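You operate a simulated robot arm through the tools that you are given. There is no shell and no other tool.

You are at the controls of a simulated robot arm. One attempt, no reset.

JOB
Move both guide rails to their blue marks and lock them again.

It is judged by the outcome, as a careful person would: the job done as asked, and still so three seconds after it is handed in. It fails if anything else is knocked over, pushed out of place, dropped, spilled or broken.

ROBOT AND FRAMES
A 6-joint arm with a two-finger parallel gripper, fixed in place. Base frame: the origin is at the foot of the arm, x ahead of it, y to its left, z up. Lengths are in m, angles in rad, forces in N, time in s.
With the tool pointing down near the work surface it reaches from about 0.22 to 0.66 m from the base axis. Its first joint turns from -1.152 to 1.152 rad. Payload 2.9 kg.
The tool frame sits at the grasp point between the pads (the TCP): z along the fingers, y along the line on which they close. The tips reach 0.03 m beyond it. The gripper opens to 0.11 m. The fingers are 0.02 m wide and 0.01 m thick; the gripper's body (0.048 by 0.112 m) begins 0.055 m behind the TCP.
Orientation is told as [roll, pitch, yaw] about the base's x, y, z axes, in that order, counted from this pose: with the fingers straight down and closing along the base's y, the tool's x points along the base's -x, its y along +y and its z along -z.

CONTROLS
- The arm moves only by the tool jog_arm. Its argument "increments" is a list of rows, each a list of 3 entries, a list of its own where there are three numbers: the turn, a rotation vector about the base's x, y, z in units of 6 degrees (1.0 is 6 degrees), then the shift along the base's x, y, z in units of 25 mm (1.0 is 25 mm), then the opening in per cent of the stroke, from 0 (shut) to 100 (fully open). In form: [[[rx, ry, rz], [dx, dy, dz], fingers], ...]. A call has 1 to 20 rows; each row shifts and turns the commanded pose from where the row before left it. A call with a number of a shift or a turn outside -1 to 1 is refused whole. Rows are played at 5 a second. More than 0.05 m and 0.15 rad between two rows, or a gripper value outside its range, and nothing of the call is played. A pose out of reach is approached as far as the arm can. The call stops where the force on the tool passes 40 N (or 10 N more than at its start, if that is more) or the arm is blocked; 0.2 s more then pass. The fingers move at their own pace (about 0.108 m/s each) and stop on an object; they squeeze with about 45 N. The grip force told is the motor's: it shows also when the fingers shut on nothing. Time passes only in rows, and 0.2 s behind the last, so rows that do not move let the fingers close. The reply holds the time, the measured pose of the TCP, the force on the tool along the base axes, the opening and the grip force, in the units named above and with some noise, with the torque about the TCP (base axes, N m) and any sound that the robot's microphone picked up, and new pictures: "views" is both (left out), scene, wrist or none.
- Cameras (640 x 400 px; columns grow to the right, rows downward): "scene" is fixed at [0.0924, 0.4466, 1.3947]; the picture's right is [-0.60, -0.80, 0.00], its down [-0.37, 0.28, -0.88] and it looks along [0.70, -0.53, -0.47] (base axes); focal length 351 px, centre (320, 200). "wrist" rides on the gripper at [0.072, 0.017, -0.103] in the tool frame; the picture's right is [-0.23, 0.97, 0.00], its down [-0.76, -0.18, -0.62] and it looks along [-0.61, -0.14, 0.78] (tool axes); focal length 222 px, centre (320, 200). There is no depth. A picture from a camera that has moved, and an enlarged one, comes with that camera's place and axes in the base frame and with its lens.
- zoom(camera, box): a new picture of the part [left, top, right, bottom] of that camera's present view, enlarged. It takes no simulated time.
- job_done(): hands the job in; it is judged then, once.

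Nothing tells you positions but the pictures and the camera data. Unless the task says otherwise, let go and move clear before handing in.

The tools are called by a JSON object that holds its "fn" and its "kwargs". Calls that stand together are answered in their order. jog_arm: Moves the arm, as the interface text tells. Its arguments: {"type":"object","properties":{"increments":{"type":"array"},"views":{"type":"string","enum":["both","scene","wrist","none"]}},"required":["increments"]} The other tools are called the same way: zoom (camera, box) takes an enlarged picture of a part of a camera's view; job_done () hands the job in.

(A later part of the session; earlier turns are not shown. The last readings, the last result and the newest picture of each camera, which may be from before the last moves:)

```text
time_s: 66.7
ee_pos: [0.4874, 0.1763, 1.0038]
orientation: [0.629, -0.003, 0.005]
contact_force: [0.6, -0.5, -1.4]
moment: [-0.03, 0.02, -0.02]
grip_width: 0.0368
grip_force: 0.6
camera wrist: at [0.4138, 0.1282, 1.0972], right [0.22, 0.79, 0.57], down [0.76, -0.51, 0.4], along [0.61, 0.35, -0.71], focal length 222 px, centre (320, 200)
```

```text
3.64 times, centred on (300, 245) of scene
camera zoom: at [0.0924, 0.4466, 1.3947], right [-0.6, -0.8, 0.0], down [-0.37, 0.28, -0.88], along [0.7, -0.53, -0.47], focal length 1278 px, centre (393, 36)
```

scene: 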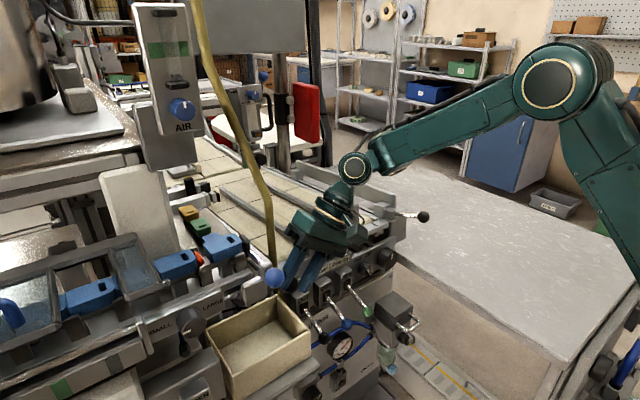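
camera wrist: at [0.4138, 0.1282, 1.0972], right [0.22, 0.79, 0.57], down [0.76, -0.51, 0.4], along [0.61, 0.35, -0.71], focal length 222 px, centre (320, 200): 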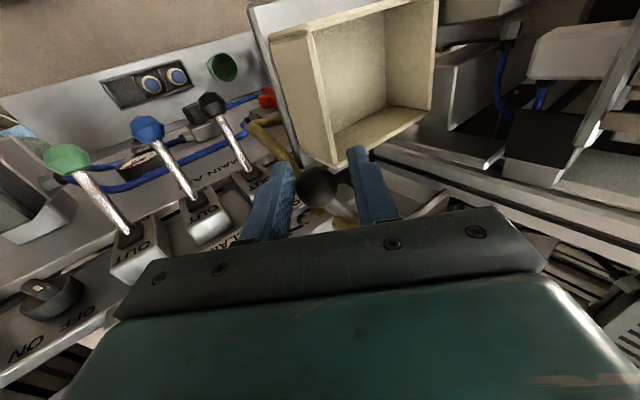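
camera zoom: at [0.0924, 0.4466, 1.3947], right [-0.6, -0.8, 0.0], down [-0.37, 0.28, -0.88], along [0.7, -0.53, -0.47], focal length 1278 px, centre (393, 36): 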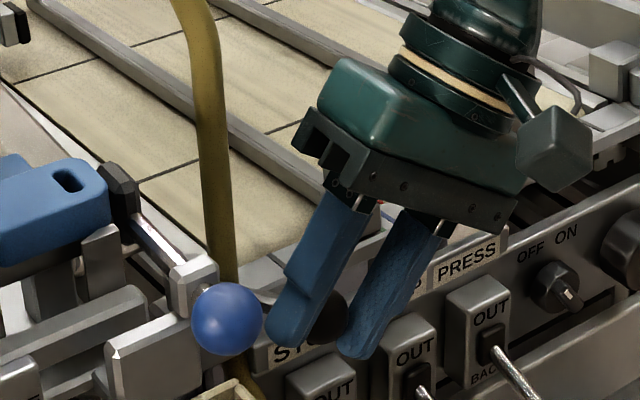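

The lever swung to its end stop at about 60° with almost no force, so the left side is unlocked and the hose is undisturbed. I'll withdraw along the finger axis, straighten up, and head to the left post.

{"fn": "jog_arm", "kwargs": {"increments": [[[0, 0, 0], [0, -0.14, 0], 38], [[0, 0, 0], [0, -0.47, 0.65], 42], [[0, 0, 0], [0, -0.47, 0.65], 45], [[0, 0, 0], [0, -0.47, 0.65], 50], [[0, 0, 0], [0, -0.3, 1], 50], [[0, 0, 0], [0, -0.3, 1], 50], [[-1, 0, 0], [0, 0, 0], 55], [[-1, 0, 0], [0, 0, 0], 55], [[-1, 0, 0], [0, 0, 0], 55], [[-1, 0, 0], [0, 0, 0], 55], [[-1, 0, 0], [0, 0, 0], 55], [[-1, 0, 0], [0, 0, 0], 55], [[0, 0, 0], [0, 0, 0], 55]]}}

```text
time_s: 69.5
ee_pos: [0.4865, 0.1238, 1.1035]
orientation: [0.0, 0.0, 0.006]
contact_force: [-0.6, 0.9, 0.2]
moment: [-0.03, 0.01, 0.01]
grip_width: 0.0605
grip_force: 0.1
camera wrist: at [0.4134, 0.1392, 1.2064], right [0.22, 0.98, 0.0], down [0.76, -0.17, 0.62], along [0.61, -0.14, -0.78], focal length 222 px, centre (320, 200)
```

scene: 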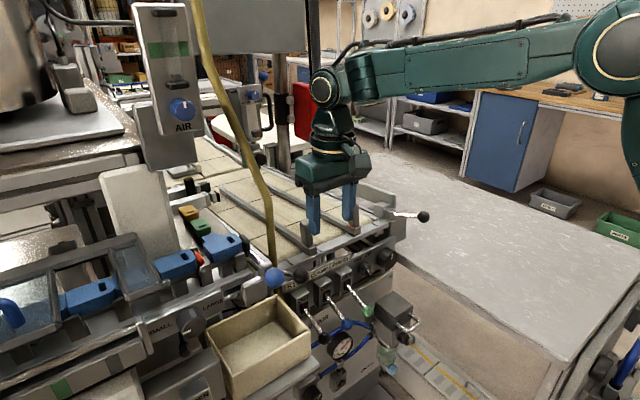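
wrist: 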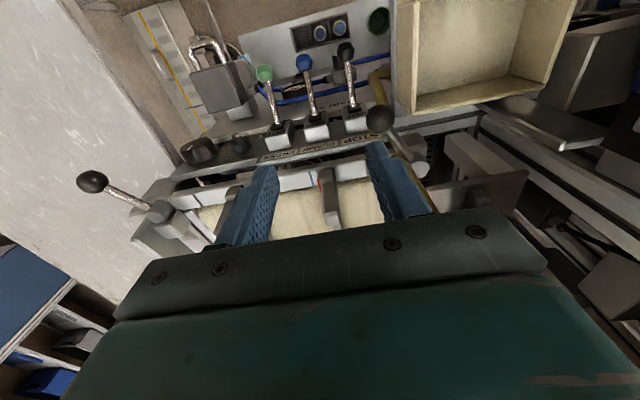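

{"fn": "jog_arm", "kwargs": {"increments": [[[0, 0, 0], [0.85, -0.08, 0], 55], [[0, 0, 0], [0.85, -0.08, 0], 55], [[0, 0, 0], [0.85, -0.08, 0], 55], [[0, 0, 0], [0.85, -0.04, 0], 55], [[0, 0, 0], [0, 0, 0], 55]]}}

{"fn": "zoom", "kwargs": {"camera": "wrist", "box": [230, 70, 390, 170]}}

{"fn": "zoom", "kwargs": {"camera": "wrist", "box": [380, 20, 560, 150]}}

```text
time_s: 70.7
ee_pos: [0.5735, 0.1156, 1.1045]
orientation: [0.001, -0.002, 0.008]
contact_force: [0.8, 0.0, -0.5]
moment: [-0.01, -0.01, -0.04]
grip_width: 0.0604
grip_force: 0.0
camera wrist: at [0.4996, 0.1308, 1.2074], right [0.22, 0.98, 0.0], down [0.76, -0.17, 0.62], along [0.61, -0.14, -0.78], focal length 222 px, centre (320, 200)
```

scene: 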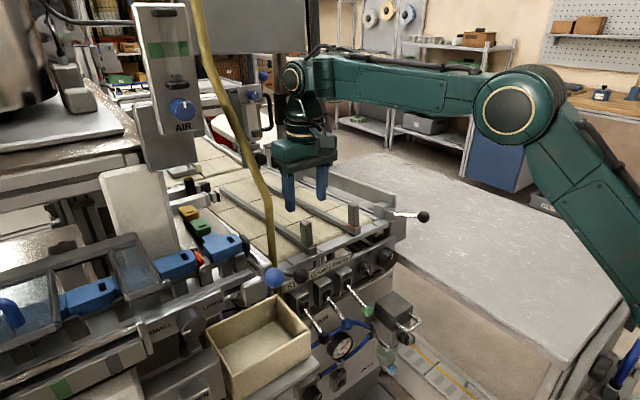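
wrist: 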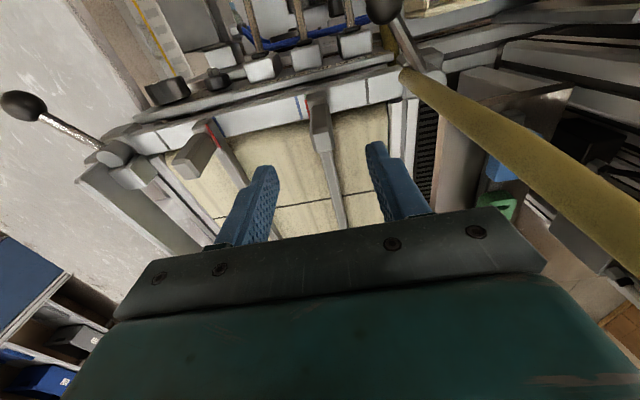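

```text
4.00 times, centred on (310, 120) of wrist
camera zoom: at [0.4996, 0.1308, 1.2074], right [0.22, 0.98, 0.0], down [0.76, -0.17, 0.62], along [0.61, -0.14, -0.78], focal length 888 px, centre (360, 520)
```

zoom: 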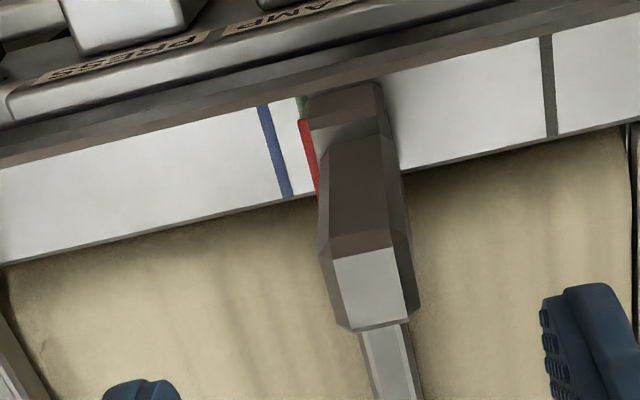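

```text
3.08 times, centred on (470, 85) of wrist
camera zoom: at [0.4996, 0.1308, 1.2074], right [0.22, 0.98, 0.0], down [0.76, -0.17, 0.62], along [0.61, -0.14, -0.78], focal length 684 px, centre (-142, 554)
```

zoom: 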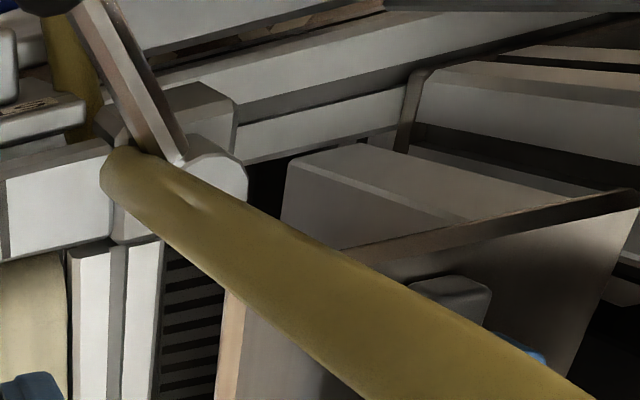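

{"fn": "jog_arm", "kwargs": {"increments": [[[0, 0, -0.05], [-0.04, 0.02, -0.8], 55], [[0, 0, 0], [0, 0, -0.8], 55], [[0, 0, 0], [0, 0, -0.8], 55], [[0, 0, 0], [0, 0, -0.68], 55], [[0, 0, 0], [0, 0, 0], 55]]}}

{"fn": "zoom", "kwargs": {"camera": "wrist", "box": [280, 90, 340, 130]}}

{"fn": "zoom", "kwargs": {"camera": "wrist", "box": [250, 90, 410, 220]}}

```text
time_s: 71.9
ee_pos: [0.5714, 0.1157, 1.0254]
orientation: [-0.001, 0.0, 0.002]
contact_force: [-0.5, -0.1, -0.3]
moment: [-0.01, -0.02, 0.01]
grip_width: 0.0605
grip_force: 0.1
camera wrist: at [0.4972, 0.1325, 1.1293], right [0.23, 0.97, 0.0], down [0.76, -0.18, 0.62], along [0.61, -0.14, -0.78], focal length 222 px, centre (320, 200)
```

scene: 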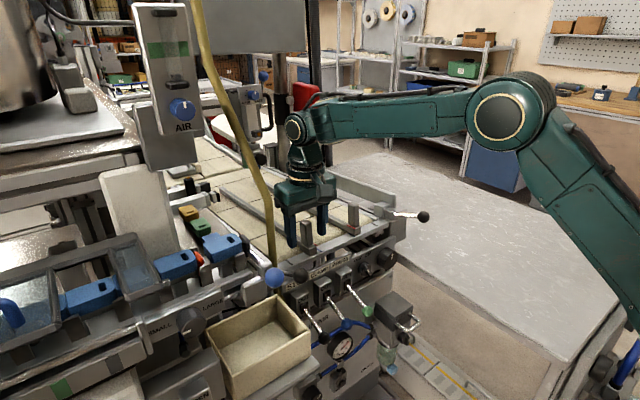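
wrist: 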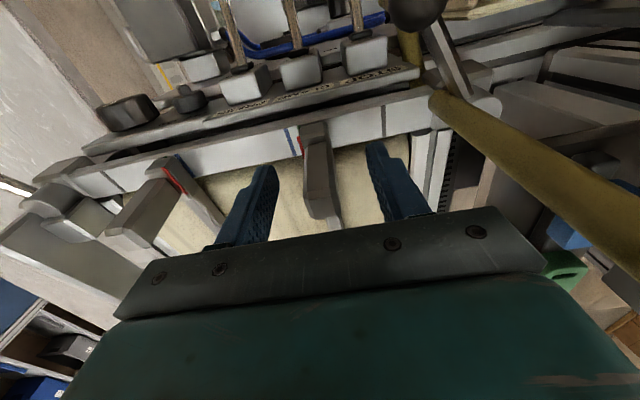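

```text
10.00 times, centred on (310, 110) of wrist
camera zoom: at [0.4972, 0.1325, 1.1293], right [0.23, 0.97, 0.0], down [0.76, -0.18, 0.62], along [0.61, -0.14, -0.78], focal length 2221 px, centre (420, 1100)
```

zoom: 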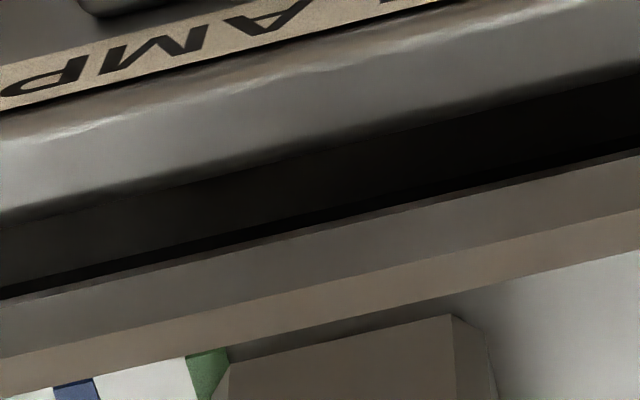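

```text
3.08 times, centred on (330, 155) of wrist
camera zoom: at [0.4972, 0.1325, 1.1293], right [0.23, 0.97, 0.0], down [0.76, -0.18, 0.62], along [0.61, -0.14, -0.78], focal length 684 px, centre (289, 338)
```

zoom: 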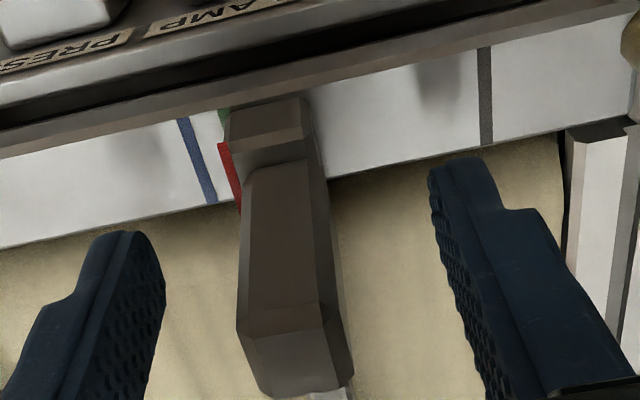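

The left red line sits about 11–12 mm outside blue. I'll grip the left post and slide it in −y.

{"fn": "jog_arm", "kwargs": {"increments": [[[0, 0, 0], [0, 0, 0], 25], [[0, 0, 0], [0, 0, 0], 10], [[0, 0, 0], [0, 0, 0], 0], [[0, 0, 0], [0, 0, 0], 0], [[0, 0, 0], [0, -0.1, 0], 0], [[0, 0, 0], [0, -0.1, 0], 0], [[0, 0, 0], [0, 0, 0], 0]], "views": "wrist"}}

{"fn": "zoom", "kwargs": {"camera": "wrist", "box": [250, 90, 410, 220]}}

```text
time_s: 73.5
ee_pos: [0.5696, 0.1101, 1.0266]
orientation: [-0.001, 0.0, 0.001]
contact_force: [0.8, 1.3, 2.0]
moment: [-0.04, 0.56, -0.01]
grip_width: 0.0179
grip_force: 45.4
camera wrist: at [0.4971, 0.1269, 1.1294], right [0.23, 0.97, 0.0], down [0.76, -0.18, 0.62], along [0.61, -0.14, -0.78], focal length 222 px, centre (320, 200)
```

wrist: 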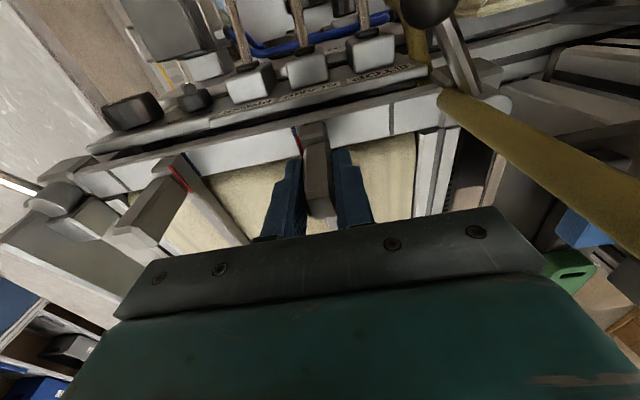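

```text
3.08 times, centred on (330, 155) of wrist
camera zoom: at [0.4971, 0.1269, 1.1294], right [0.23, 0.97, 0.0], down [0.76, -0.18, 0.62], along [0.61, -0.14, -0.78], focal length 684 px, centre (289, 338)
```

zoom: 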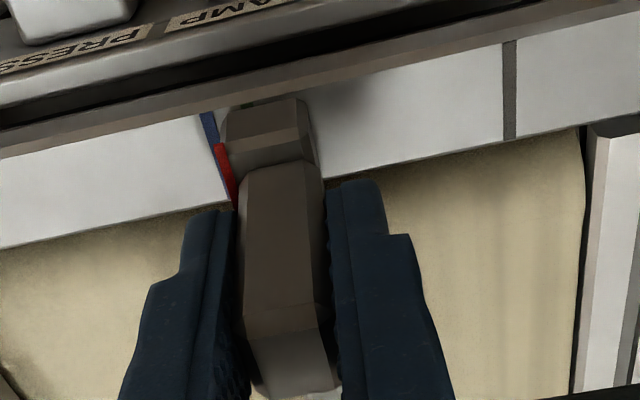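

{"fn": "jog_arm", "kwargs": {"increments": [[[0, 0, 0], [0, -0.1, 0], 0], [[0, 0, 0], [0, -0.1, 0], 0], [[0, 0, 0], [0, 0, 0], 0]], "views": "none"}}

{"fn": "zoom", "kwargs": {"camera": "wrist", "box": [280, 110, 340, 150]}}

```text
time_s: 74.3
ee_pos: [0.5697, 0.1062, 1.0273]
orientation: [0.0, 0.001, 0.001]
contact_force: [-8.7, 5.1, 0.6]
moment: [-0.02, -0.96, -0.46]
grip_width: 0.0179
grip_force: 44.9
```

```text
10.00 times, centred on (310, 130) of wrist
camera zoom: at [0.4972, 0.1228, 1.1294], right [0.23, 0.97, 0.0], down [0.76, -0.18, 0.62], along [0.61, -0.14, -0.78], focal length 2221 px, centre (420, 900)
```

zoom: 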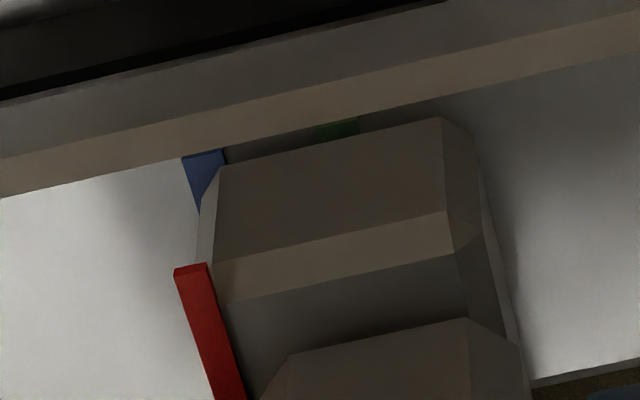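

{"fn": "jog_arm", "kwargs": {"increments": [[[0, 0, 0], [0, -0.04, 0], 0], [[0, 0, 0], [0, 0, 0], 0], [[0, 0, 0], [0, 0, 0], 0]], "views": "none"}}

{"fn": "zoom", "kwargs": {"camera": "wrist", "box": [280, 110, 340, 150]}}

```text
time_s: 75.1
ee_pos: [0.5698, 0.1048, 1.0259]
orientation: [-0.001, 0.002, 0.001]
contact_force: [-9.5, 1.3, -0.2]
moment: [0.05, -0.81, -0.05]
grip_width: 0.0182
grip_force: 44.8
```

```text
10.00 times, centred on (310, 130) of wrist
camera zoom: at [0.4973, 0.1213, 1.1294], right [0.23, 0.97, 0.0], down [0.76, -0.18, 0.62], along [0.61, -0.14, -0.78], focal length 2221 px, centre (420, 900)
```

zoom: 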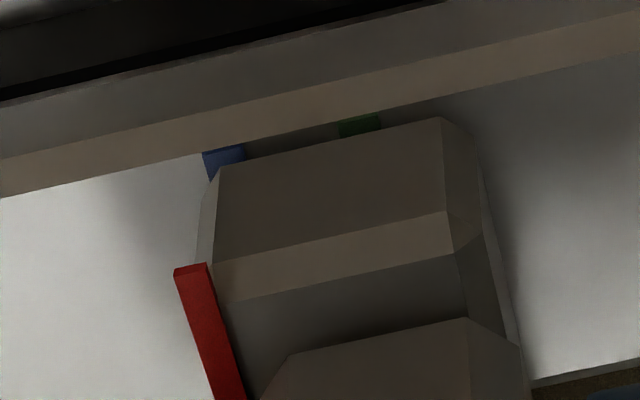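

I'll release and check the left alignment from directly above the marks, where parallax is negligible.

{"fn": "jog_arm", "kwargs": {"increments": [[[0, 0, 0], [0, 0, 0], 10], [[0, 0, 0], [0, 0, 0], 20], [[0, 0, 0], [0, 0, 0], 40], [[0, 0, 0], [0, 0, 0.6], 50], [[0, 0, 0], [0, 0, 1], 55], [[0, 0, 0], [0, 0, 1], 55], [[0, 0, 0], [0, 0, 0.5], 55], [[0, 0, 0], [0, -0.55, 0], 55], [[0, 0, 0], [0, -0.55, 0], 55], [[0, 0, 0], [0, 0, 0], 55]]}}

{"fn": "zoom", "kwargs": {"camera": "wrist", "box": [300, 70, 420, 150]}}

{"fn": "zoom", "kwargs": {"camera": "wrist", "box": [340, 80, 400, 120]}}

```text
time_s: 77.3
ee_pos: [0.5691, 0.0782, 1.1033]
orientation: [0.0, 0.001, 0.003]
contact_force: [0.4, -0.4, -0.1]
moment: [0.0, -0.02, 0.03]
grip_width: 0.0606
grip_force: 0.1
camera wrist: at [0.4967, 0.0942, 1.2063], right [0.23, 0.97, 0.0], down [0.76, -0.18, 0.62], along [0.61, -0.14, -0.78], focal length 222 px, centre (320, 200)
```

scene: 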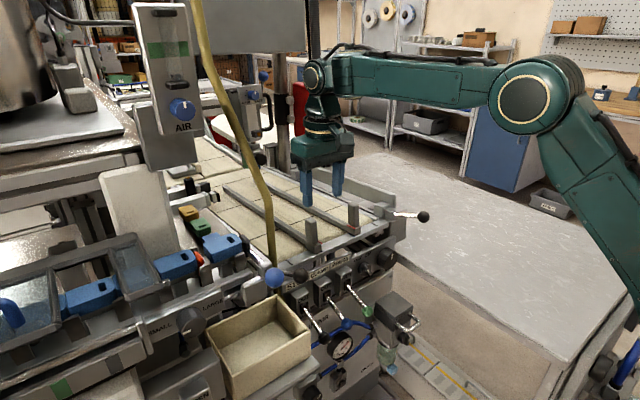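
wrist: 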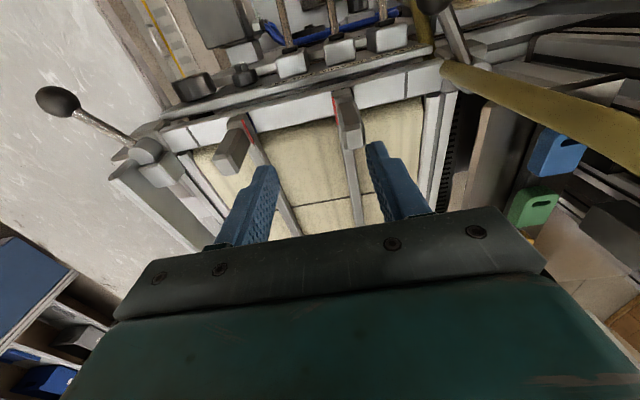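

```text
5.00 times, centred on (360, 110) of wrist
camera zoom: at [0.4967, 0.0942, 1.2063], right [0.23, 0.97, 0.0], down [0.76, -0.18, 0.62], along [0.61, -0.14, -0.78], focal length 1111 px, centre (120, 650)
```

zoom: 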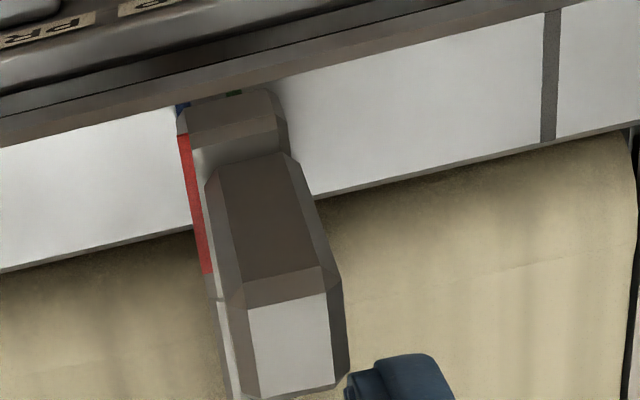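

```text
10.00 times, centred on (370, 100) of wrist
camera zoom: at [0.4967, 0.0942, 1.2063], right [0.23, 0.97, 0.0], down [0.76, -0.18, 0.62], along [0.61, -0.14, -0.78], focal length 2221 px, centre (-180, 1200)
```

zoom: 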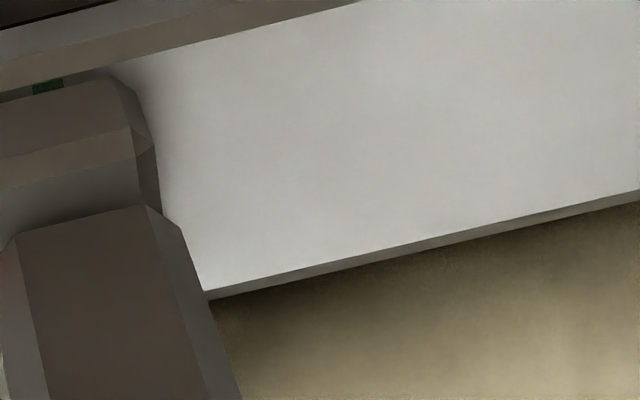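

{"fn": "zoom", "kwargs": {"camera": "wrist", "box": [315, 75, 375, 115]}}

{"fn": "zoom", "kwargs": {"camera": "wrist", "box": [215, 95, 275, 135]}}

{"fn": "zoom", "kwargs": {"camera": "scene", "box": [285, 225, 345, 265]}}

```text
10.00 times, centred on (345, 95) of wrist
camera zoom: at [0.4967, 0.0942, 1.2063], right [0.23, 0.97, 0.0], down [0.76, -0.18, 0.62], along [0.61, -0.14, -0.78], focal length 2221 px, centre (70, 1250)
```

zoom: 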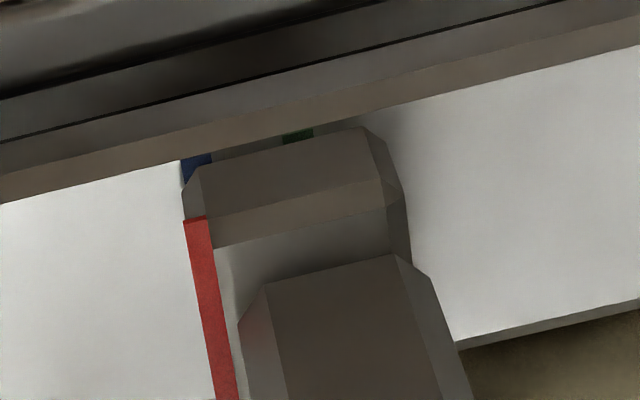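

```text
10.00 times, centred on (245, 115) of wrist
camera zoom: at [0.4967, 0.0942, 1.2063], right [0.23, 0.97, 0.0], down [0.76, -0.18, 0.62], along [0.61, -0.14, -0.78], focal length 2221 px, centre (1070, 1050)
```

zoom: 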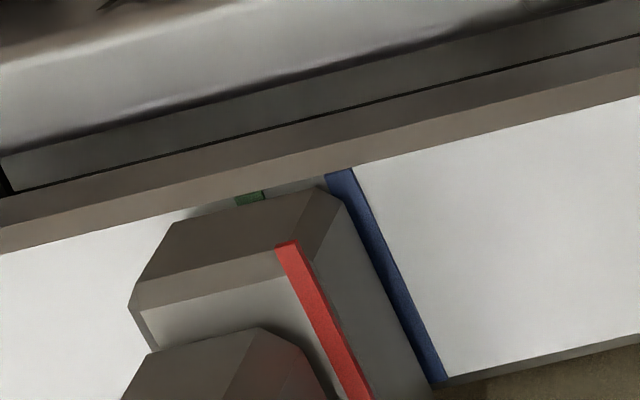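

```text
10.00 times, centred on (315, 245) of scene
camera zoom: at [0.0924, 0.4466, 1.3947], right [-0.6, -0.8, 0.0], down [-0.37, 0.28, -0.88], along [0.7, -0.53, -0.47], focal length 3513 px, centre (370, -250)
```

zoom: 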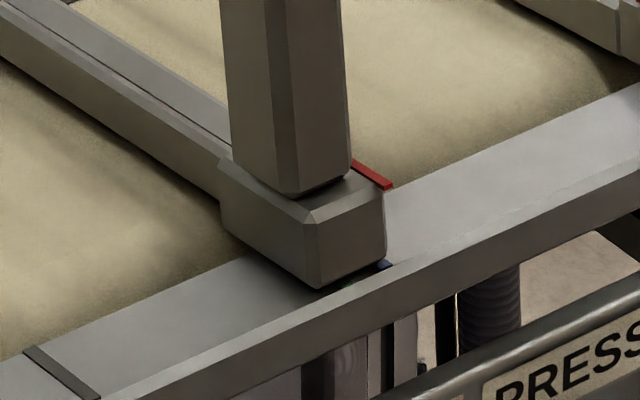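

From directly above, the left red line is about 1 mm past blue. I'll go back down about 1 mm further out and regrip to correct it.

{"fn": "jog_arm", "kwargs": {"increments": [[[0, 0, 0], [0, 0.55, 0], 55], [[0, 0, 0], [0, 0.56, 0], 55], [[0, 0, 0], [0, 0, -0.8], 55], [[0, 0, 0], [0, 0, -0.8], 55], [[0, 0, 0], [0, 0, -0.8], 55], [[0, 0, 0], [0, 0, -0.65], 55], [[0, 0, 0], [0, 0, 0], 30], [[0, 0, 0], [0, 0, 0], 10], [[0, 0, 0], [0, 0, 0], 0], [[0, 0, 0], [0, 0, 0], 0]], "views": "none"}}

{"fn": "zoom", "kwargs": {"camera": "wrist", "box": [280, 110, 340, 150]}}

```text
time_s: 79.5
ee_pos: [0.5713, 0.1067, 1.0291]
orientation: [0.001, 0.0, 0.002]
contact_force: [0.6, 3.3, -1.7]
moment: [-0.07, -0.43, -0.39]
grip_width: 0.0179
grip_force: 44.7
```

```text
10.00 times, centred on (310, 130) of wrist
camera zoom: at [0.4974, 0.1227, 1.1314], right [0.23, 0.97, 0.0], down [0.76, -0.18, 0.62], along [0.61, -0.14, -0.78], focal length 2221 px, centre (420, 900)
```

zoom: 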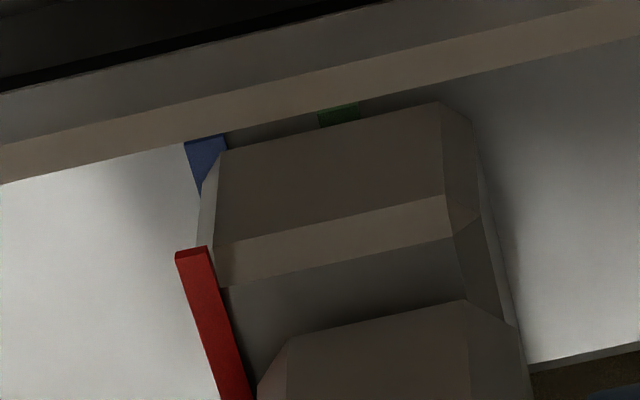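

{"fn": "jog_arm", "kwargs": {"increments": [[[0, 0, 0], [0, 0, 0], 10], [[0, 0, 0], [0, 0, 0], 20], [[0, 0, 0], [0, 0, 0], 40], [[0, 0, 0], [0, 0, 0.6], 50], [[0, 0, 0], [0, 0, 1], 55], [[0, 0, 0], [0, 0, 1], 55], [[0, 0, 0], [0, 0, 0.5], 55], [[0, 0, 0], [0, -0.55, 0], 55], [[0, 0, 0], [0, -0.58, 0], 55], [[0, 0, 0], [0, 0, 0], 55]], "views": "none"}}

{"fn": "zoom", "kwargs": {"camera": "wrist", "box": [315, 75, 375, 115]}}

```text
time_s: 81.7
ee_pos: [0.5705, 0.0774, 1.1049]
orientation: [0.002, 0.001, 0.002]
contact_force: [0.6, -0.1, 0.3]
moment: [-0.03, 0.0, -0.04]
grip_width: 0.0603
grip_force: 0.1
```

```text
10.00 times, centred on (345, 95) of wrist
camera zoom: at [0.4965, 0.0932, 1.2088], right [0.23, 0.97, 0.0], down [0.76, -0.18, 0.62], along [0.61, -0.14, -0.78], focal length 2221 px, centre (70, 1250)
```

zoom: 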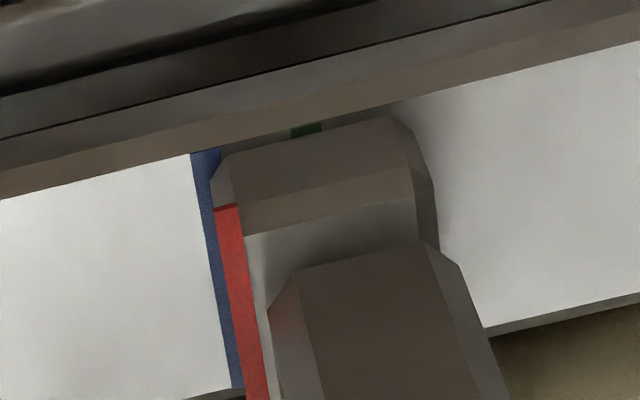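

{"fn": "jog_arm", "kwargs": {"increments": [[[0, 0, 0], [0, 0.55, 0], 55], [[0, 0, 0], [0, 0.552, 0], 55], [[0, 0, 0], [0, 0, -0.8], 55], [[0, 0, 0], [0, 0, -0.8], 55], [[0, 0, 0], [0, 0, -0.8], 55], [[0, 0, 0], [0, 0, -0.7], 55], [[0, 0, 0], [0, 0, 0], 30], [[0, 0, 0], [0, 0, 0], 10], [[0, 0, 0], [0, 0, 0], 0], [[0, 0, 0], [0, 0, 0], 0]], "views": "none"}}

{"fn": "zoom", "kwargs": {"camera": "wrist", "box": [280, 110, 340, 150]}}

```text
time_s: 83.9
ee_pos: [0.5721, 0.1056, 1.0266]
orientation: [0.001, -0.001, 0.001]
contact_force: [-2.0, 4.5, -1.6]
moment: [-0.06, -0.98, -0.27]
grip_width: 0.0182
grip_force: 45.1
```

```text
10.00 times, centred on (310, 130) of wrist
camera zoom: at [0.4978, 0.1223, 1.13], right [0.23, 0.97, 0.0], down [0.76, -0.18, 0.62], along [0.61, -0.14, -0.78], focal length 2221 px, centre (420, 900)
```

zoom: 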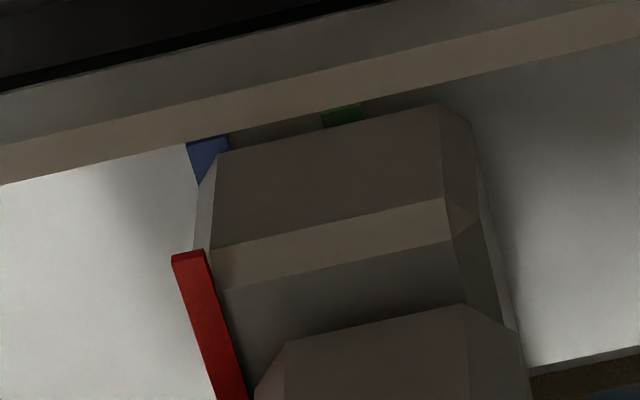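

{"fn": "jog_arm", "kwargs": {"increments": [[[0, 0, 0], [0, 0, 0], 10], [[0, 0, 0], [0, 0, 0], 20], [[0, 0, 0], [0, 0, 0], 40], [[0, 0, 0], [0, 0, 0.6], 50], [[0, 0, 0], [0, 0, 1], 55], [[0, 0, 0], [0, 0, 1], 55], [[0, 0, 0], [0, 0, 0.5], 55], [[0, 0, 0], [0, -0.55, 0], 55], [[0, 0, 0], [0, -0.55, 0], 55], [[0, 0, 0], [0, 0, 0], 55]], "views": "none"}}

{"fn": "zoom", "kwargs": {"camera": "wrist", "box": [315, 75, 375, 115]}}

```text
time_s: 86.1
ee_pos: [0.5704, 0.0766, 1.1062]
orientation: [0.0, -0.001, 0.001]
contact_force: [0.3, -0.5, 0.1]
moment: [-0.03, 0.0, 0.0]
grip_width: 0.0605
grip_force: 0.0
```

```text
10.00 times, centred on (345, 95) of wrist
camera zoom: at [0.4975, 0.0933, 1.209], right [0.23, 0.97, 0.0], down [0.76, -0.18, 0.62], along [0.61, -0.14, -0.78], focal length 2221 px, centre (70, 1250)
```

zoom: 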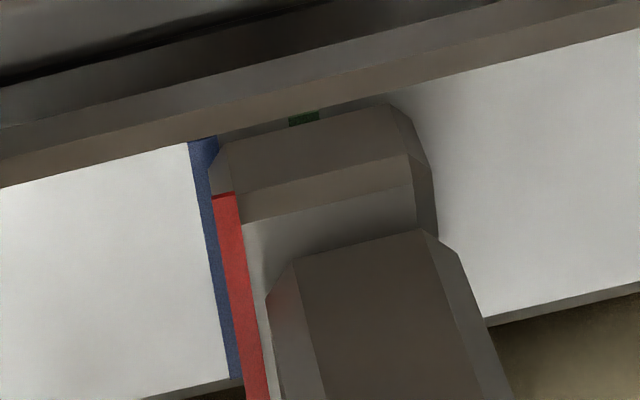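

{"fn": "jog_arm", "kwargs": {"increments": [[[0, 0, 0], [0, 0.53, 0], 55], [[0, 0, 0], [0, 0.54, 0], 55], [[0, 0, 0], [0, 0, -0.8], 55], [[0, 0, 0], [0, 0, -0.8], 55], [[0, 0, 0], [0, 0, -0.8], 55], [[0, 0, 0], [0, 0, -0.7], 55], [[0, 0, 0], [0, 0, 0], 30], [[0, 0, 0], [0, 0, 0], 10], [[0, 0, 0], [0, 0, 0], 0], [[0, 0, 0], [0, 0, 0], 0]], "views": "none"}}

{"fn": "zoom", "kwargs": {"camera": "wrist", "box": [280, 110, 340, 150]}}

```text
time_s: 88.3
ee_pos: [0.5708, 0.1064, 1.0282]
orientation: [0.0, 0.0, 0.003]
contact_force: [-2.0, 14.8, -5.0]
moment: [0.13, -1.24, -0.51]
grip_width: 0.0178
grip_force: 44.4
```

```text
10.00 times, centred on (310, 130) of wrist
camera zoom: at [0.4967, 0.1211, 1.1311], right [0.22, 0.97, 0.0], down [0.76, -0.18, 0.62], along [0.61, -0.14, -0.78], focal length 2221 px, centre (420, 900)
```

zoom: 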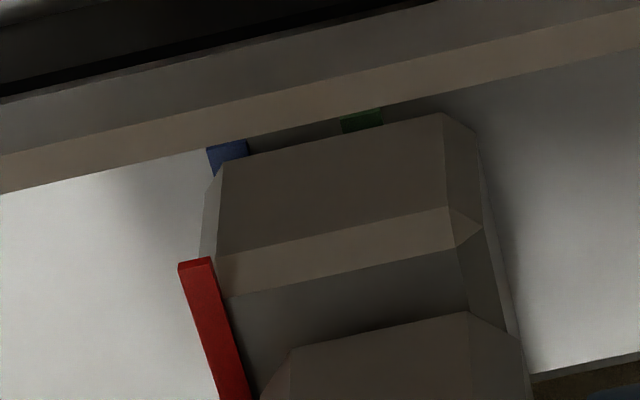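

{"fn": "jog_arm", "kwargs": {"increments": [[[0, 0, 0], [0, 0, 0], 10], [[0, 0, 0], [0, 0, 0], 20], [[0, 0, 0], [0, 0, 0], 40], [[0, 0, 0], [0, 0, 0.6], 50], [[0, 0, 0], [0, 0, 1], 55], [[0, 0, 0], [0, 0, 1], 55], [[0, 0, 0], [0, 0, 0.5], 55], [[0, 0, 0], [0, -0.55, 0], 55], [[0, 0, 0], [0, -0.55, 0], 55], [[0, 0, 0], [0, 0, 0], 55]], "views": "none"}}

{"fn": "zoom", "kwargs": {"camera": "wrist", "box": [315, 75, 375, 115]}}

{"fn": "zoom", "kwargs": {"camera": "wrist", "box": [310, 70, 410, 150]}}

```text
time_s: 90.5
ee_pos: [0.5699, 0.0746, 1.1052]
orientation: [0.001, -0.001, 0.001]
contact_force: [-0.3, 0.1, 0.9]
moment: [0.01, 0.0, -0.06]
grip_width: 0.0603
grip_force: 0.0
```

```text
10.00 times, centred on (345, 95) of wrist
camera zoom: at [0.4977, 0.0917, 1.2078], right [0.23, 0.97, 0.0], down [0.76, -0.18, 0.62], along [0.61, -0.14, -0.78], focal length 2221 px, centre (70, 1250)
```

zoom: 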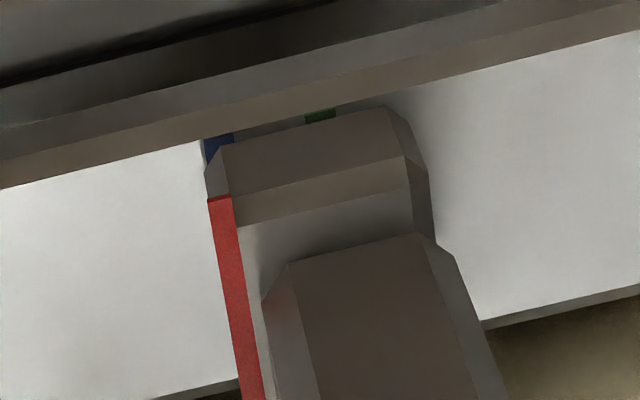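

```text
5.00 times, centred on (360, 110) of wrist
camera zoom: at [0.4977, 0.0917, 1.2078], right [0.23, 0.97, 0.0], down [0.76, -0.18, 0.62], along [0.61, -0.14, -0.78], focal length 1111 px, centre (120, 650)
```

zoom: 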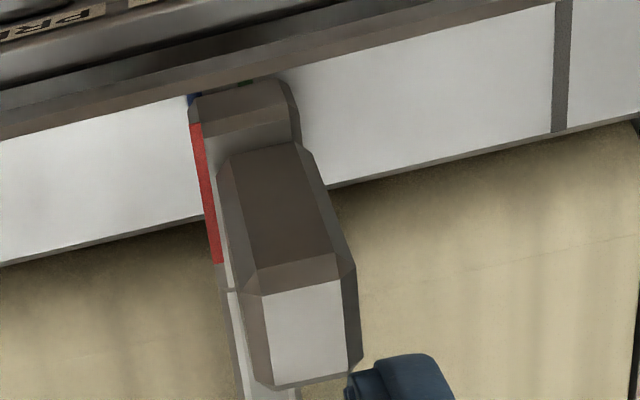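

{"fn": "jog_arm", "kwargs": {"increments": [[[0, 0, 0], [0, 0.56, 0], 55], [[0, 0, 0], [0, 0.566, 0], 55], [[0, 0, 0], [0, 0, -0.8], 55], [[0, 0, 0], [0, 0, -0.8], 55], [[0, 0, 0], [0, 0, -0.8], 55], [[0, 0, 0], [0, 0, -0.7], 55], [[0, 0, 0], [0, 0, 0], 30], [[0, 0, 0], [0, 0, 0], 10], [[0, 0, 0], [0, 0, 0], 0], [[0, 0, 0], [0, 0, 0], 0]], "views": "none"}}

{"fn": "zoom", "kwargs": {"camera": "wrist", "box": [280, 110, 340, 150]}}

```text
time_s: 92.7
ee_pos: [0.5722, 0.1047, 1.0284]
orientation: [-0.001, 0.001, 0.001]
contact_force: [-0.4, 10.4, -3.9]
moment: [-0.08, -1.02, -0.46]
grip_width: 0.018
grip_force: 44.6
```

```text
10.00 times, centred on (310, 130) of wrist
camera zoom: at [0.4978, 0.1211, 1.1313], right [0.22, 0.97, 0.0], down [0.76, -0.18, 0.62], along [0.61, -0.14, -0.78], focal length 2221 px, centre (420, 900)
```

zoom: 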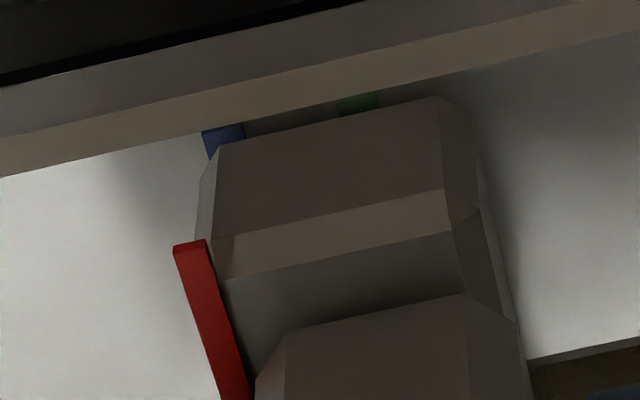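

There's a 10 N side load on the grip, which is probably what shifts the rail on release. I'll relax that load first, then release.

{"fn": "jog_arm", "kwargs": {"increments": [[[0, 0, 0], [0, 0.03, 0], 0], [[0, 0, 0], [0, 0, 0], 0], [[0, 0, 0], [0, 0, 0], 0]], "views": "none"}}

{"fn": "zoom", "kwargs": {"camera": "wrist", "box": [280, 110, 340, 150]}}

```text
time_s: 93.5
ee_pos: [0.5714, 0.1047, 1.0283]
orientation: [0.001, 0.0, 0.002]
contact_force: [10.5, 7.2, -2.4]
moment: [-0.05, 0.67, -0.02]
grip_width: 0.0176
grip_force: 45.0
```

```text
10.00 times, centred on (310, 130) of wrist
camera zoom: at [0.4978, 0.1213, 1.1313], right [0.23, 0.97, 0.0], down [0.76, -0.18, 0.62], along [0.61, -0.14, -0.78], focal length 2221 px, centre (420, 900)
```

zoom: 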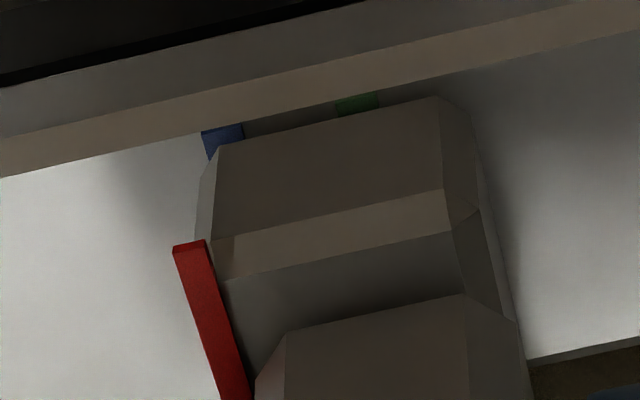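

{"fn": "jog_arm", "kwargs": {"increments": [[[0, 0, 0], [0, 0.03, 0], 0], [[0, 0, 0], [0, 0, 0], 0], [[0, 0, 0], [0, 0, 0], 0]], "views": "none"}}

{"fn": "zoom", "kwargs": {"camera": "wrist", "box": [280, 110, 340, 150]}}

```text
time_s: 94.3
ee_pos: [0.572, 0.105, 1.0279]
orientation: [-0.001, -0.001, 0.001]
contact_force: [6.6, 0.2, -2.4]
moment: [-0.17, -0.57, 0.02]
grip_width: 0.018
grip_force: 45.3
```

```text
10.00 times, centred on (310, 130) of wrist
camera zoom: at [0.4978, 0.122, 1.1313], right [0.23, 0.97, 0.0], down [0.76, -0.18, 0.62], along [0.61, -0.14, -0.78], focal length 2221 px, centre (420, 900)
```

zoom: 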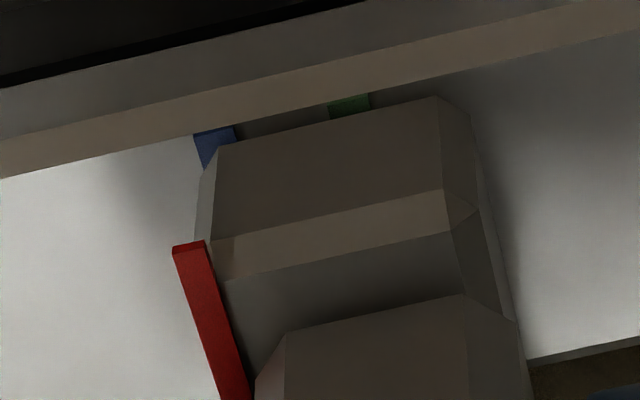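

{"fn": "jog_arm", "kwargs": {"increments": [[[0, 0, 0], [0, 0, 0], 10], [[0, 0, 0], [0, 0, 0], 20], [[0, 0, 0], [0, 0, 0], 40], [[0, 0, 0], [0, 0, 0.6], 50], [[0, 0, 0], [0, 0, 1], 55], [[0, 0, 0], [0, 0, 1], 55], [[0, 0, 0], [0, 0, 0.5], 55], [[0, 0, 0], [0, -0.55, 0], 55], [[0, 0, 0], [0, -0.57, 0], 55], [[0, 0, 0], [0, 0, 0], 55]], "views": "none"}}

{"fn": "zoom", "kwargs": {"camera": "wrist", "box": [315, 75, 375, 115]}}

```text
time_s: 96.5
ee_pos: [0.57, 0.0775, 1.105]
orientation: [0.0, 0.0, 0.002]
contact_force: [-0.2, -0.1, -0.5]
moment: [0.01, 0.0, 0.0]
grip_width: 0.0603
grip_force: 0.0
```

```text
10.00 times, centred on (345, 95) of wrist
camera zoom: at [0.4968, 0.0942, 1.2085], right [0.23, 0.97, 0.0], down [0.76, -0.18, 0.62], along [0.61, -0.14, -0.78], focal length 2221 px, centre (70, 1250)
```

zoom: 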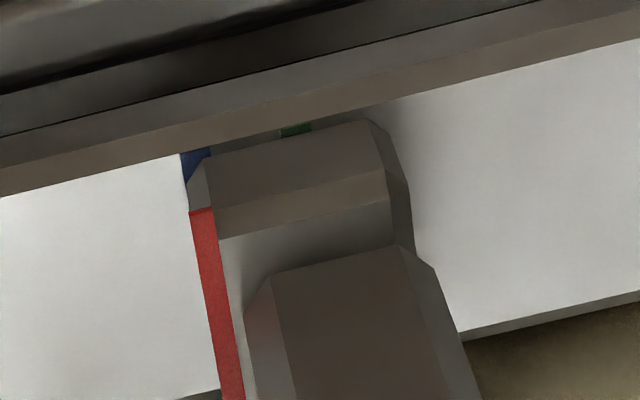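

The left red line is now within about 0.4 mm of blue's centre. Next I'll go back to the left lever with the tilted fork to relock it.

{"fn": "jog_arm", "kwargs": {"increments": [[[0, 0, 0], [-0.985, 0.3, 0], 50], [[0, 0, 0], [-0.985, 0.3, 0], 50], [[0, 0, 0], [-0.985, 0.3, 0], 50], [[1, 0, 0], [0, 0.19, -0.3], 50], [[1, 0, 0], [0, 0.19, -0.3], 50], [[1, 0, 0], [0, 0.19, -0.3], 50], [[1, 0, 0], [0, 0.19, -0.3], 50], [[1, 0, 0], [0, 0.19, -0.3], 50], [[1, 0, 0], [0, 0.19, -0.3], 50], [[0, 0, 0], [0, 0, 0], 50]]}}

{"fn": "zoom", "kwargs": {"camera": "wrist", "box": [200, 70, 480, 240]}}

```text
time_s: 98.7
ee_pos: [0.4959, 0.1285, 1.0594]
orientation: [0.631, 0.0, 0.002]
contact_force: [0.1, -0.8, 0.5]
moment: [0.03, -0.01, 0.01]
grip_width: 0.0554
grip_force: 0.1
camera wrist: at [0.4225, 0.0813, 1.1526], right [0.23, 0.79, 0.57], down [0.76, -0.51, 0.4], along [0.61, 0.35, -0.72], focal length 222 px, centre (320, 200)
```

scene: 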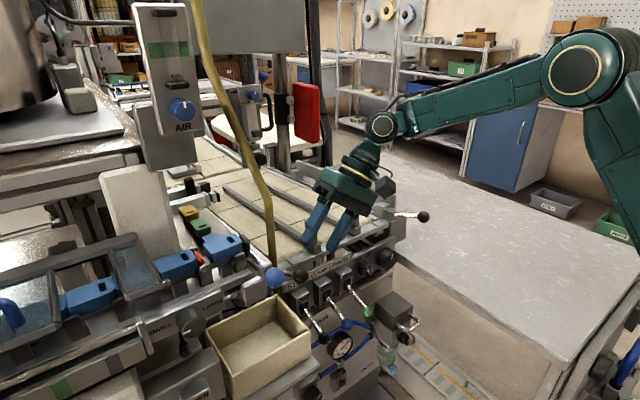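
wrist: 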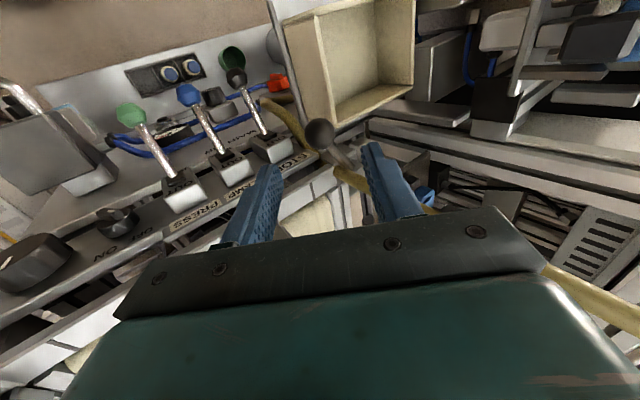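

```text
2.29 times, centred on (340, 155) of wrist
camera zoom: at [0.4225, 0.0813, 1.1526], right [0.23, 0.79, 0.57], down [0.76, -0.51, 0.4], along [0.61, 0.35, -0.72], focal length 508 px, centre (274, 303)
```

zoom: 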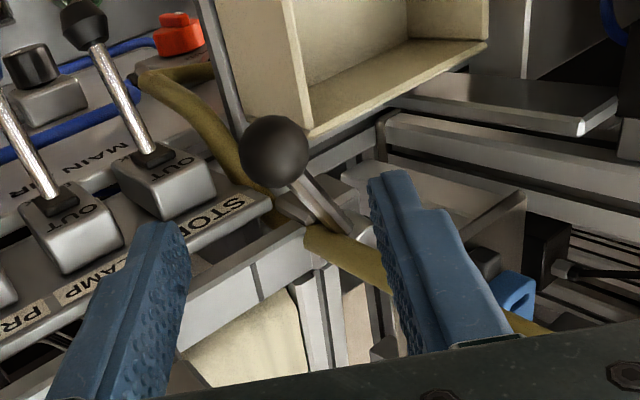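

{"fn": "jog_arm", "kwargs": {"increments": [[[0, 0, 0], [0.02, 0.395, -0.564], 50], [[0, 0, 0], [0.02, 0.395, -0.564], 50], [[0, 0, 0], [0.02, 0.395, -0.564], 50], [[0, 0, 0], [0, 0.395, -0.564], 50], [[0, 0, 0], [0, 0, 0], 33], [[0, 0, 0], [0, 0, 0], 33]], "views": "wrist"}}

{"fn": "zoom", "kwargs": {"camera": "wrist", "box": [200, 90, 480, 240]}}

```text
time_s: 100.1
ee_pos: [0.4985, 0.1688, 1.0039]
orientation: [0.629, -0.002, 0.001]
contact_force: [-0.1, 0.0, -0.2]
moment: [-0.02, 0.01, 0.01]
grip_width: 0.0362
grip_force: 0.1
camera wrist: at [0.4243, 0.1213, 1.0972], right [0.23, 0.79, 0.57], down [0.76, -0.51, 0.4], along [0.61, 0.35, -0.72], focal length 222 px, centre (320, 200)
```

wrist: 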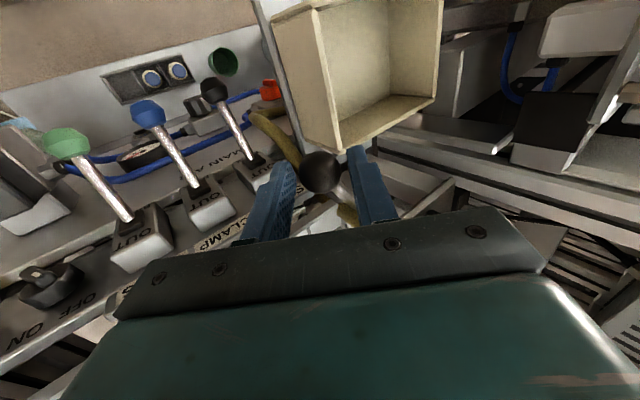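

```text
2.29 times, centred on (340, 165) of wrist
camera zoom: at [0.4243, 0.1213, 1.0972], right [0.23, 0.79, 0.57], down [0.76, -0.51, 0.4], along [0.61, 0.35, -0.72], focal length 508 px, centre (274, 280)
```

zoom: 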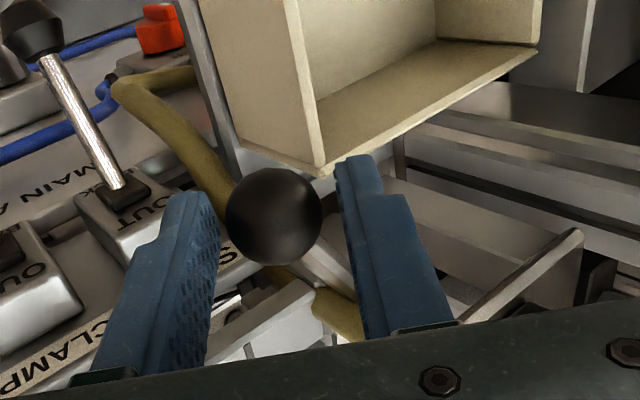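

{"fn": "jog_arm", "kwargs": {"increments": [[[0, 0, 0], [-0.22, 0.328, 0], 33], [[0, 0, 0], [-0.12, 0.296, 0], 33], [[0, 0, 0], [-0.096, 0.304, 0], 33], [[0, 0, 0], [-0.056, 0.316, 0], 33], [[0, 0, 0], [-0.028, 0.32, 0], 33], [[0, 0, 0], [0.008, 0.32, 0], 33], [[0, 0, 0], [0.044, 0.316, 0], 33], [[0, 0, 0], [0, 0, 0], 33]], "views": "wrist"}}

{"fn": "zoom", "kwargs": {"camera": "wrist", "box": [200, 90, 480, 240]}}

```text
time_s: 101.9
ee_pos: [0.4874, 0.2239, 1.003]
orientation: [0.628, -0.003, 0.002]
contact_force: [0.9, 1.3, -0.3]
moment: [0.0, 0.0, 0.0]
grip_width: 0.0371
grip_force: 0.4
camera wrist: at [0.4136, 0.1761, 1.097], right [0.23, 0.79, 0.57], down [0.76, -0.51, 0.4], along [0.61, 0.35, -0.71], focal length 222 px, centre (320, 200)
```

wrist: 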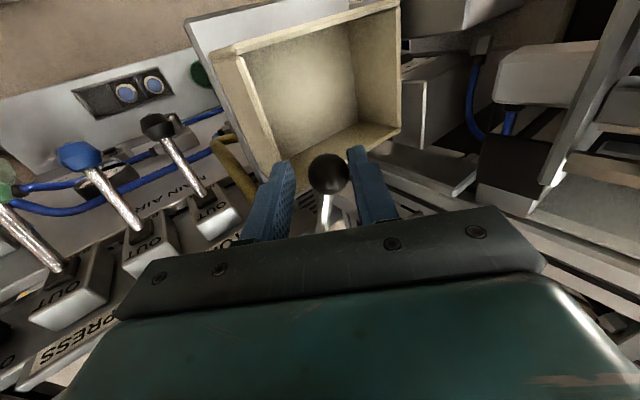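

```text
2.29 times, centred on (340, 165) of wrist
camera zoom: at [0.4136, 0.1761, 1.097], right [0.23, 0.79, 0.57], down [0.76, -0.51, 0.4], along [0.61, 0.35, -0.71], focal length 508 px, centre (274, 280)
```

zoom: 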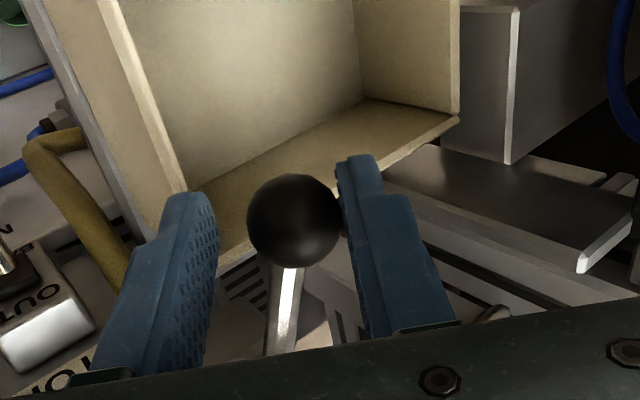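

{"fn": "jog_arm", "kwargs": {"increments": [[[0, 0, 0], [0.076, 0.312, 0], 33], [[0, 0, 0], [0.104, 0.304, 0], 33], [[0, 0, 0], [0.14, 0.288, 0], 33], [[0, 0, 0], [0.08, 0.1, 0], 33], [[0, 0, 0], [0, 0, 0], 33]], "views": "wrist"}}

{"fn": "zoom", "kwargs": {"camera": "wrist", "box": [200, 90, 480, 240]}}

```text
time_s: 103.1
ee_pos: [0.4971, 0.2504, 1.0031]
orientation: [0.629, -0.001, 0.002]
contact_force: [-0.3, -0.4, 0.1]
moment: [0.02, 0.01, 0.01]
grip_width: 0.0364
grip_force: 0.8
camera wrist: at [0.4232, 0.2016, 1.0966], right [0.23, 0.79, 0.57], down [0.76, -0.51, 0.4], along [0.61, 0.35, -0.72], focal length 222 px, centre (320, 200)
```

wrist: 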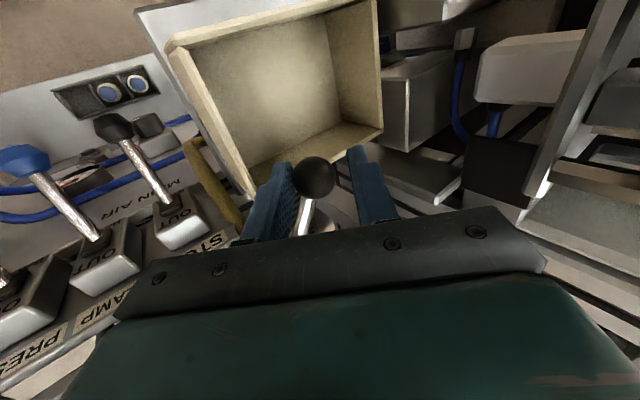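

```text
2.29 times, centred on (340, 165) of wrist
camera zoom: at [0.4232, 0.2016, 1.0966], right [0.23, 0.79, 0.57], down [0.76, -0.51, 0.4], along [0.61, 0.35, -0.72], focal length 508 px, centre (274, 280)
```

zoom: 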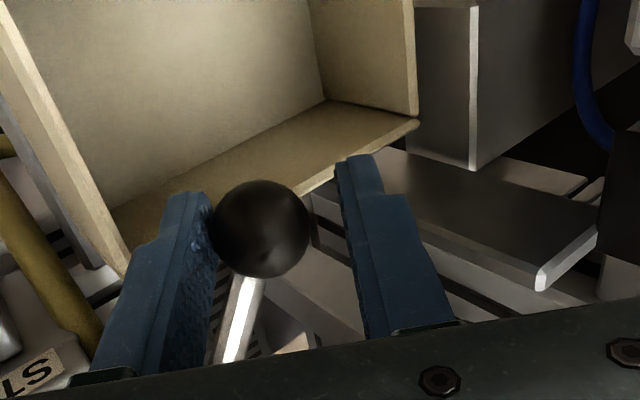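

{"fn": "jog_arm", "kwargs": {"increments": [[[0, 0, 0], [0.06, 0.1, 0], 33], [[0, 0, 0], [0.06, 0.1, 0], 33], [[0, 0, 0], [0.05, 0.08, 0], 33], [[0, 0, 0], [0, 0, 0], 33]], "views": "wrist"}}

{"fn": "zoom", "kwargs": {"camera": "wrist", "box": [200, 90, 480, 240]}}

```text
time_s: 104.1
ee_pos: [0.5016, 0.2549, 1.0036]
orientation: [0.626, 0.003, -0.001]
contact_force: [-4.3, -15.7, -6.0]
moment: [-0.36, 0.12, -0.01]
grip_width: 0.0442
grip_force: 8.0
camera wrist: at [0.4279, 0.2076, 1.0966], right [0.23, 0.79, 0.57], down [0.76, -0.51, 0.4], along [0.61, 0.34, -0.72], focal length 222 px, centre (320, 200)
```

wrist: 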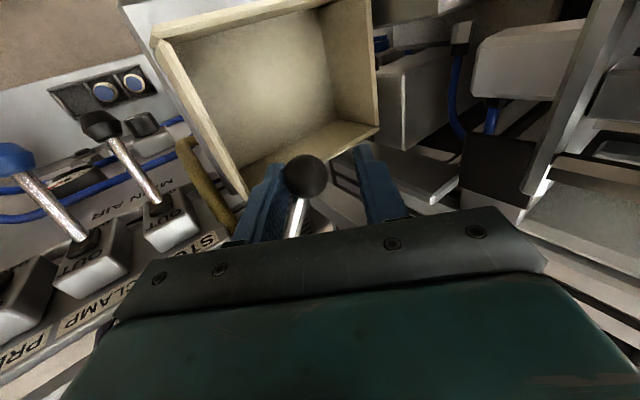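

```text
2.29 times, centred on (340, 165) of wrist
camera zoom: at [0.4279, 0.2076, 1.0966], right [0.23, 0.79, 0.57], down [0.76, -0.51, 0.4], along [0.61, 0.34, -0.72], focal length 508 px, centre (274, 280)
```

zoom: 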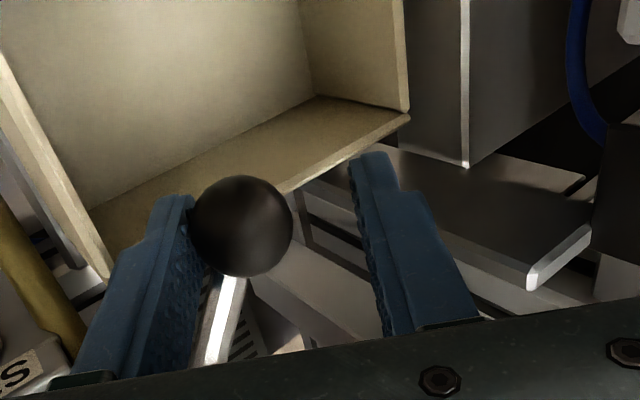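

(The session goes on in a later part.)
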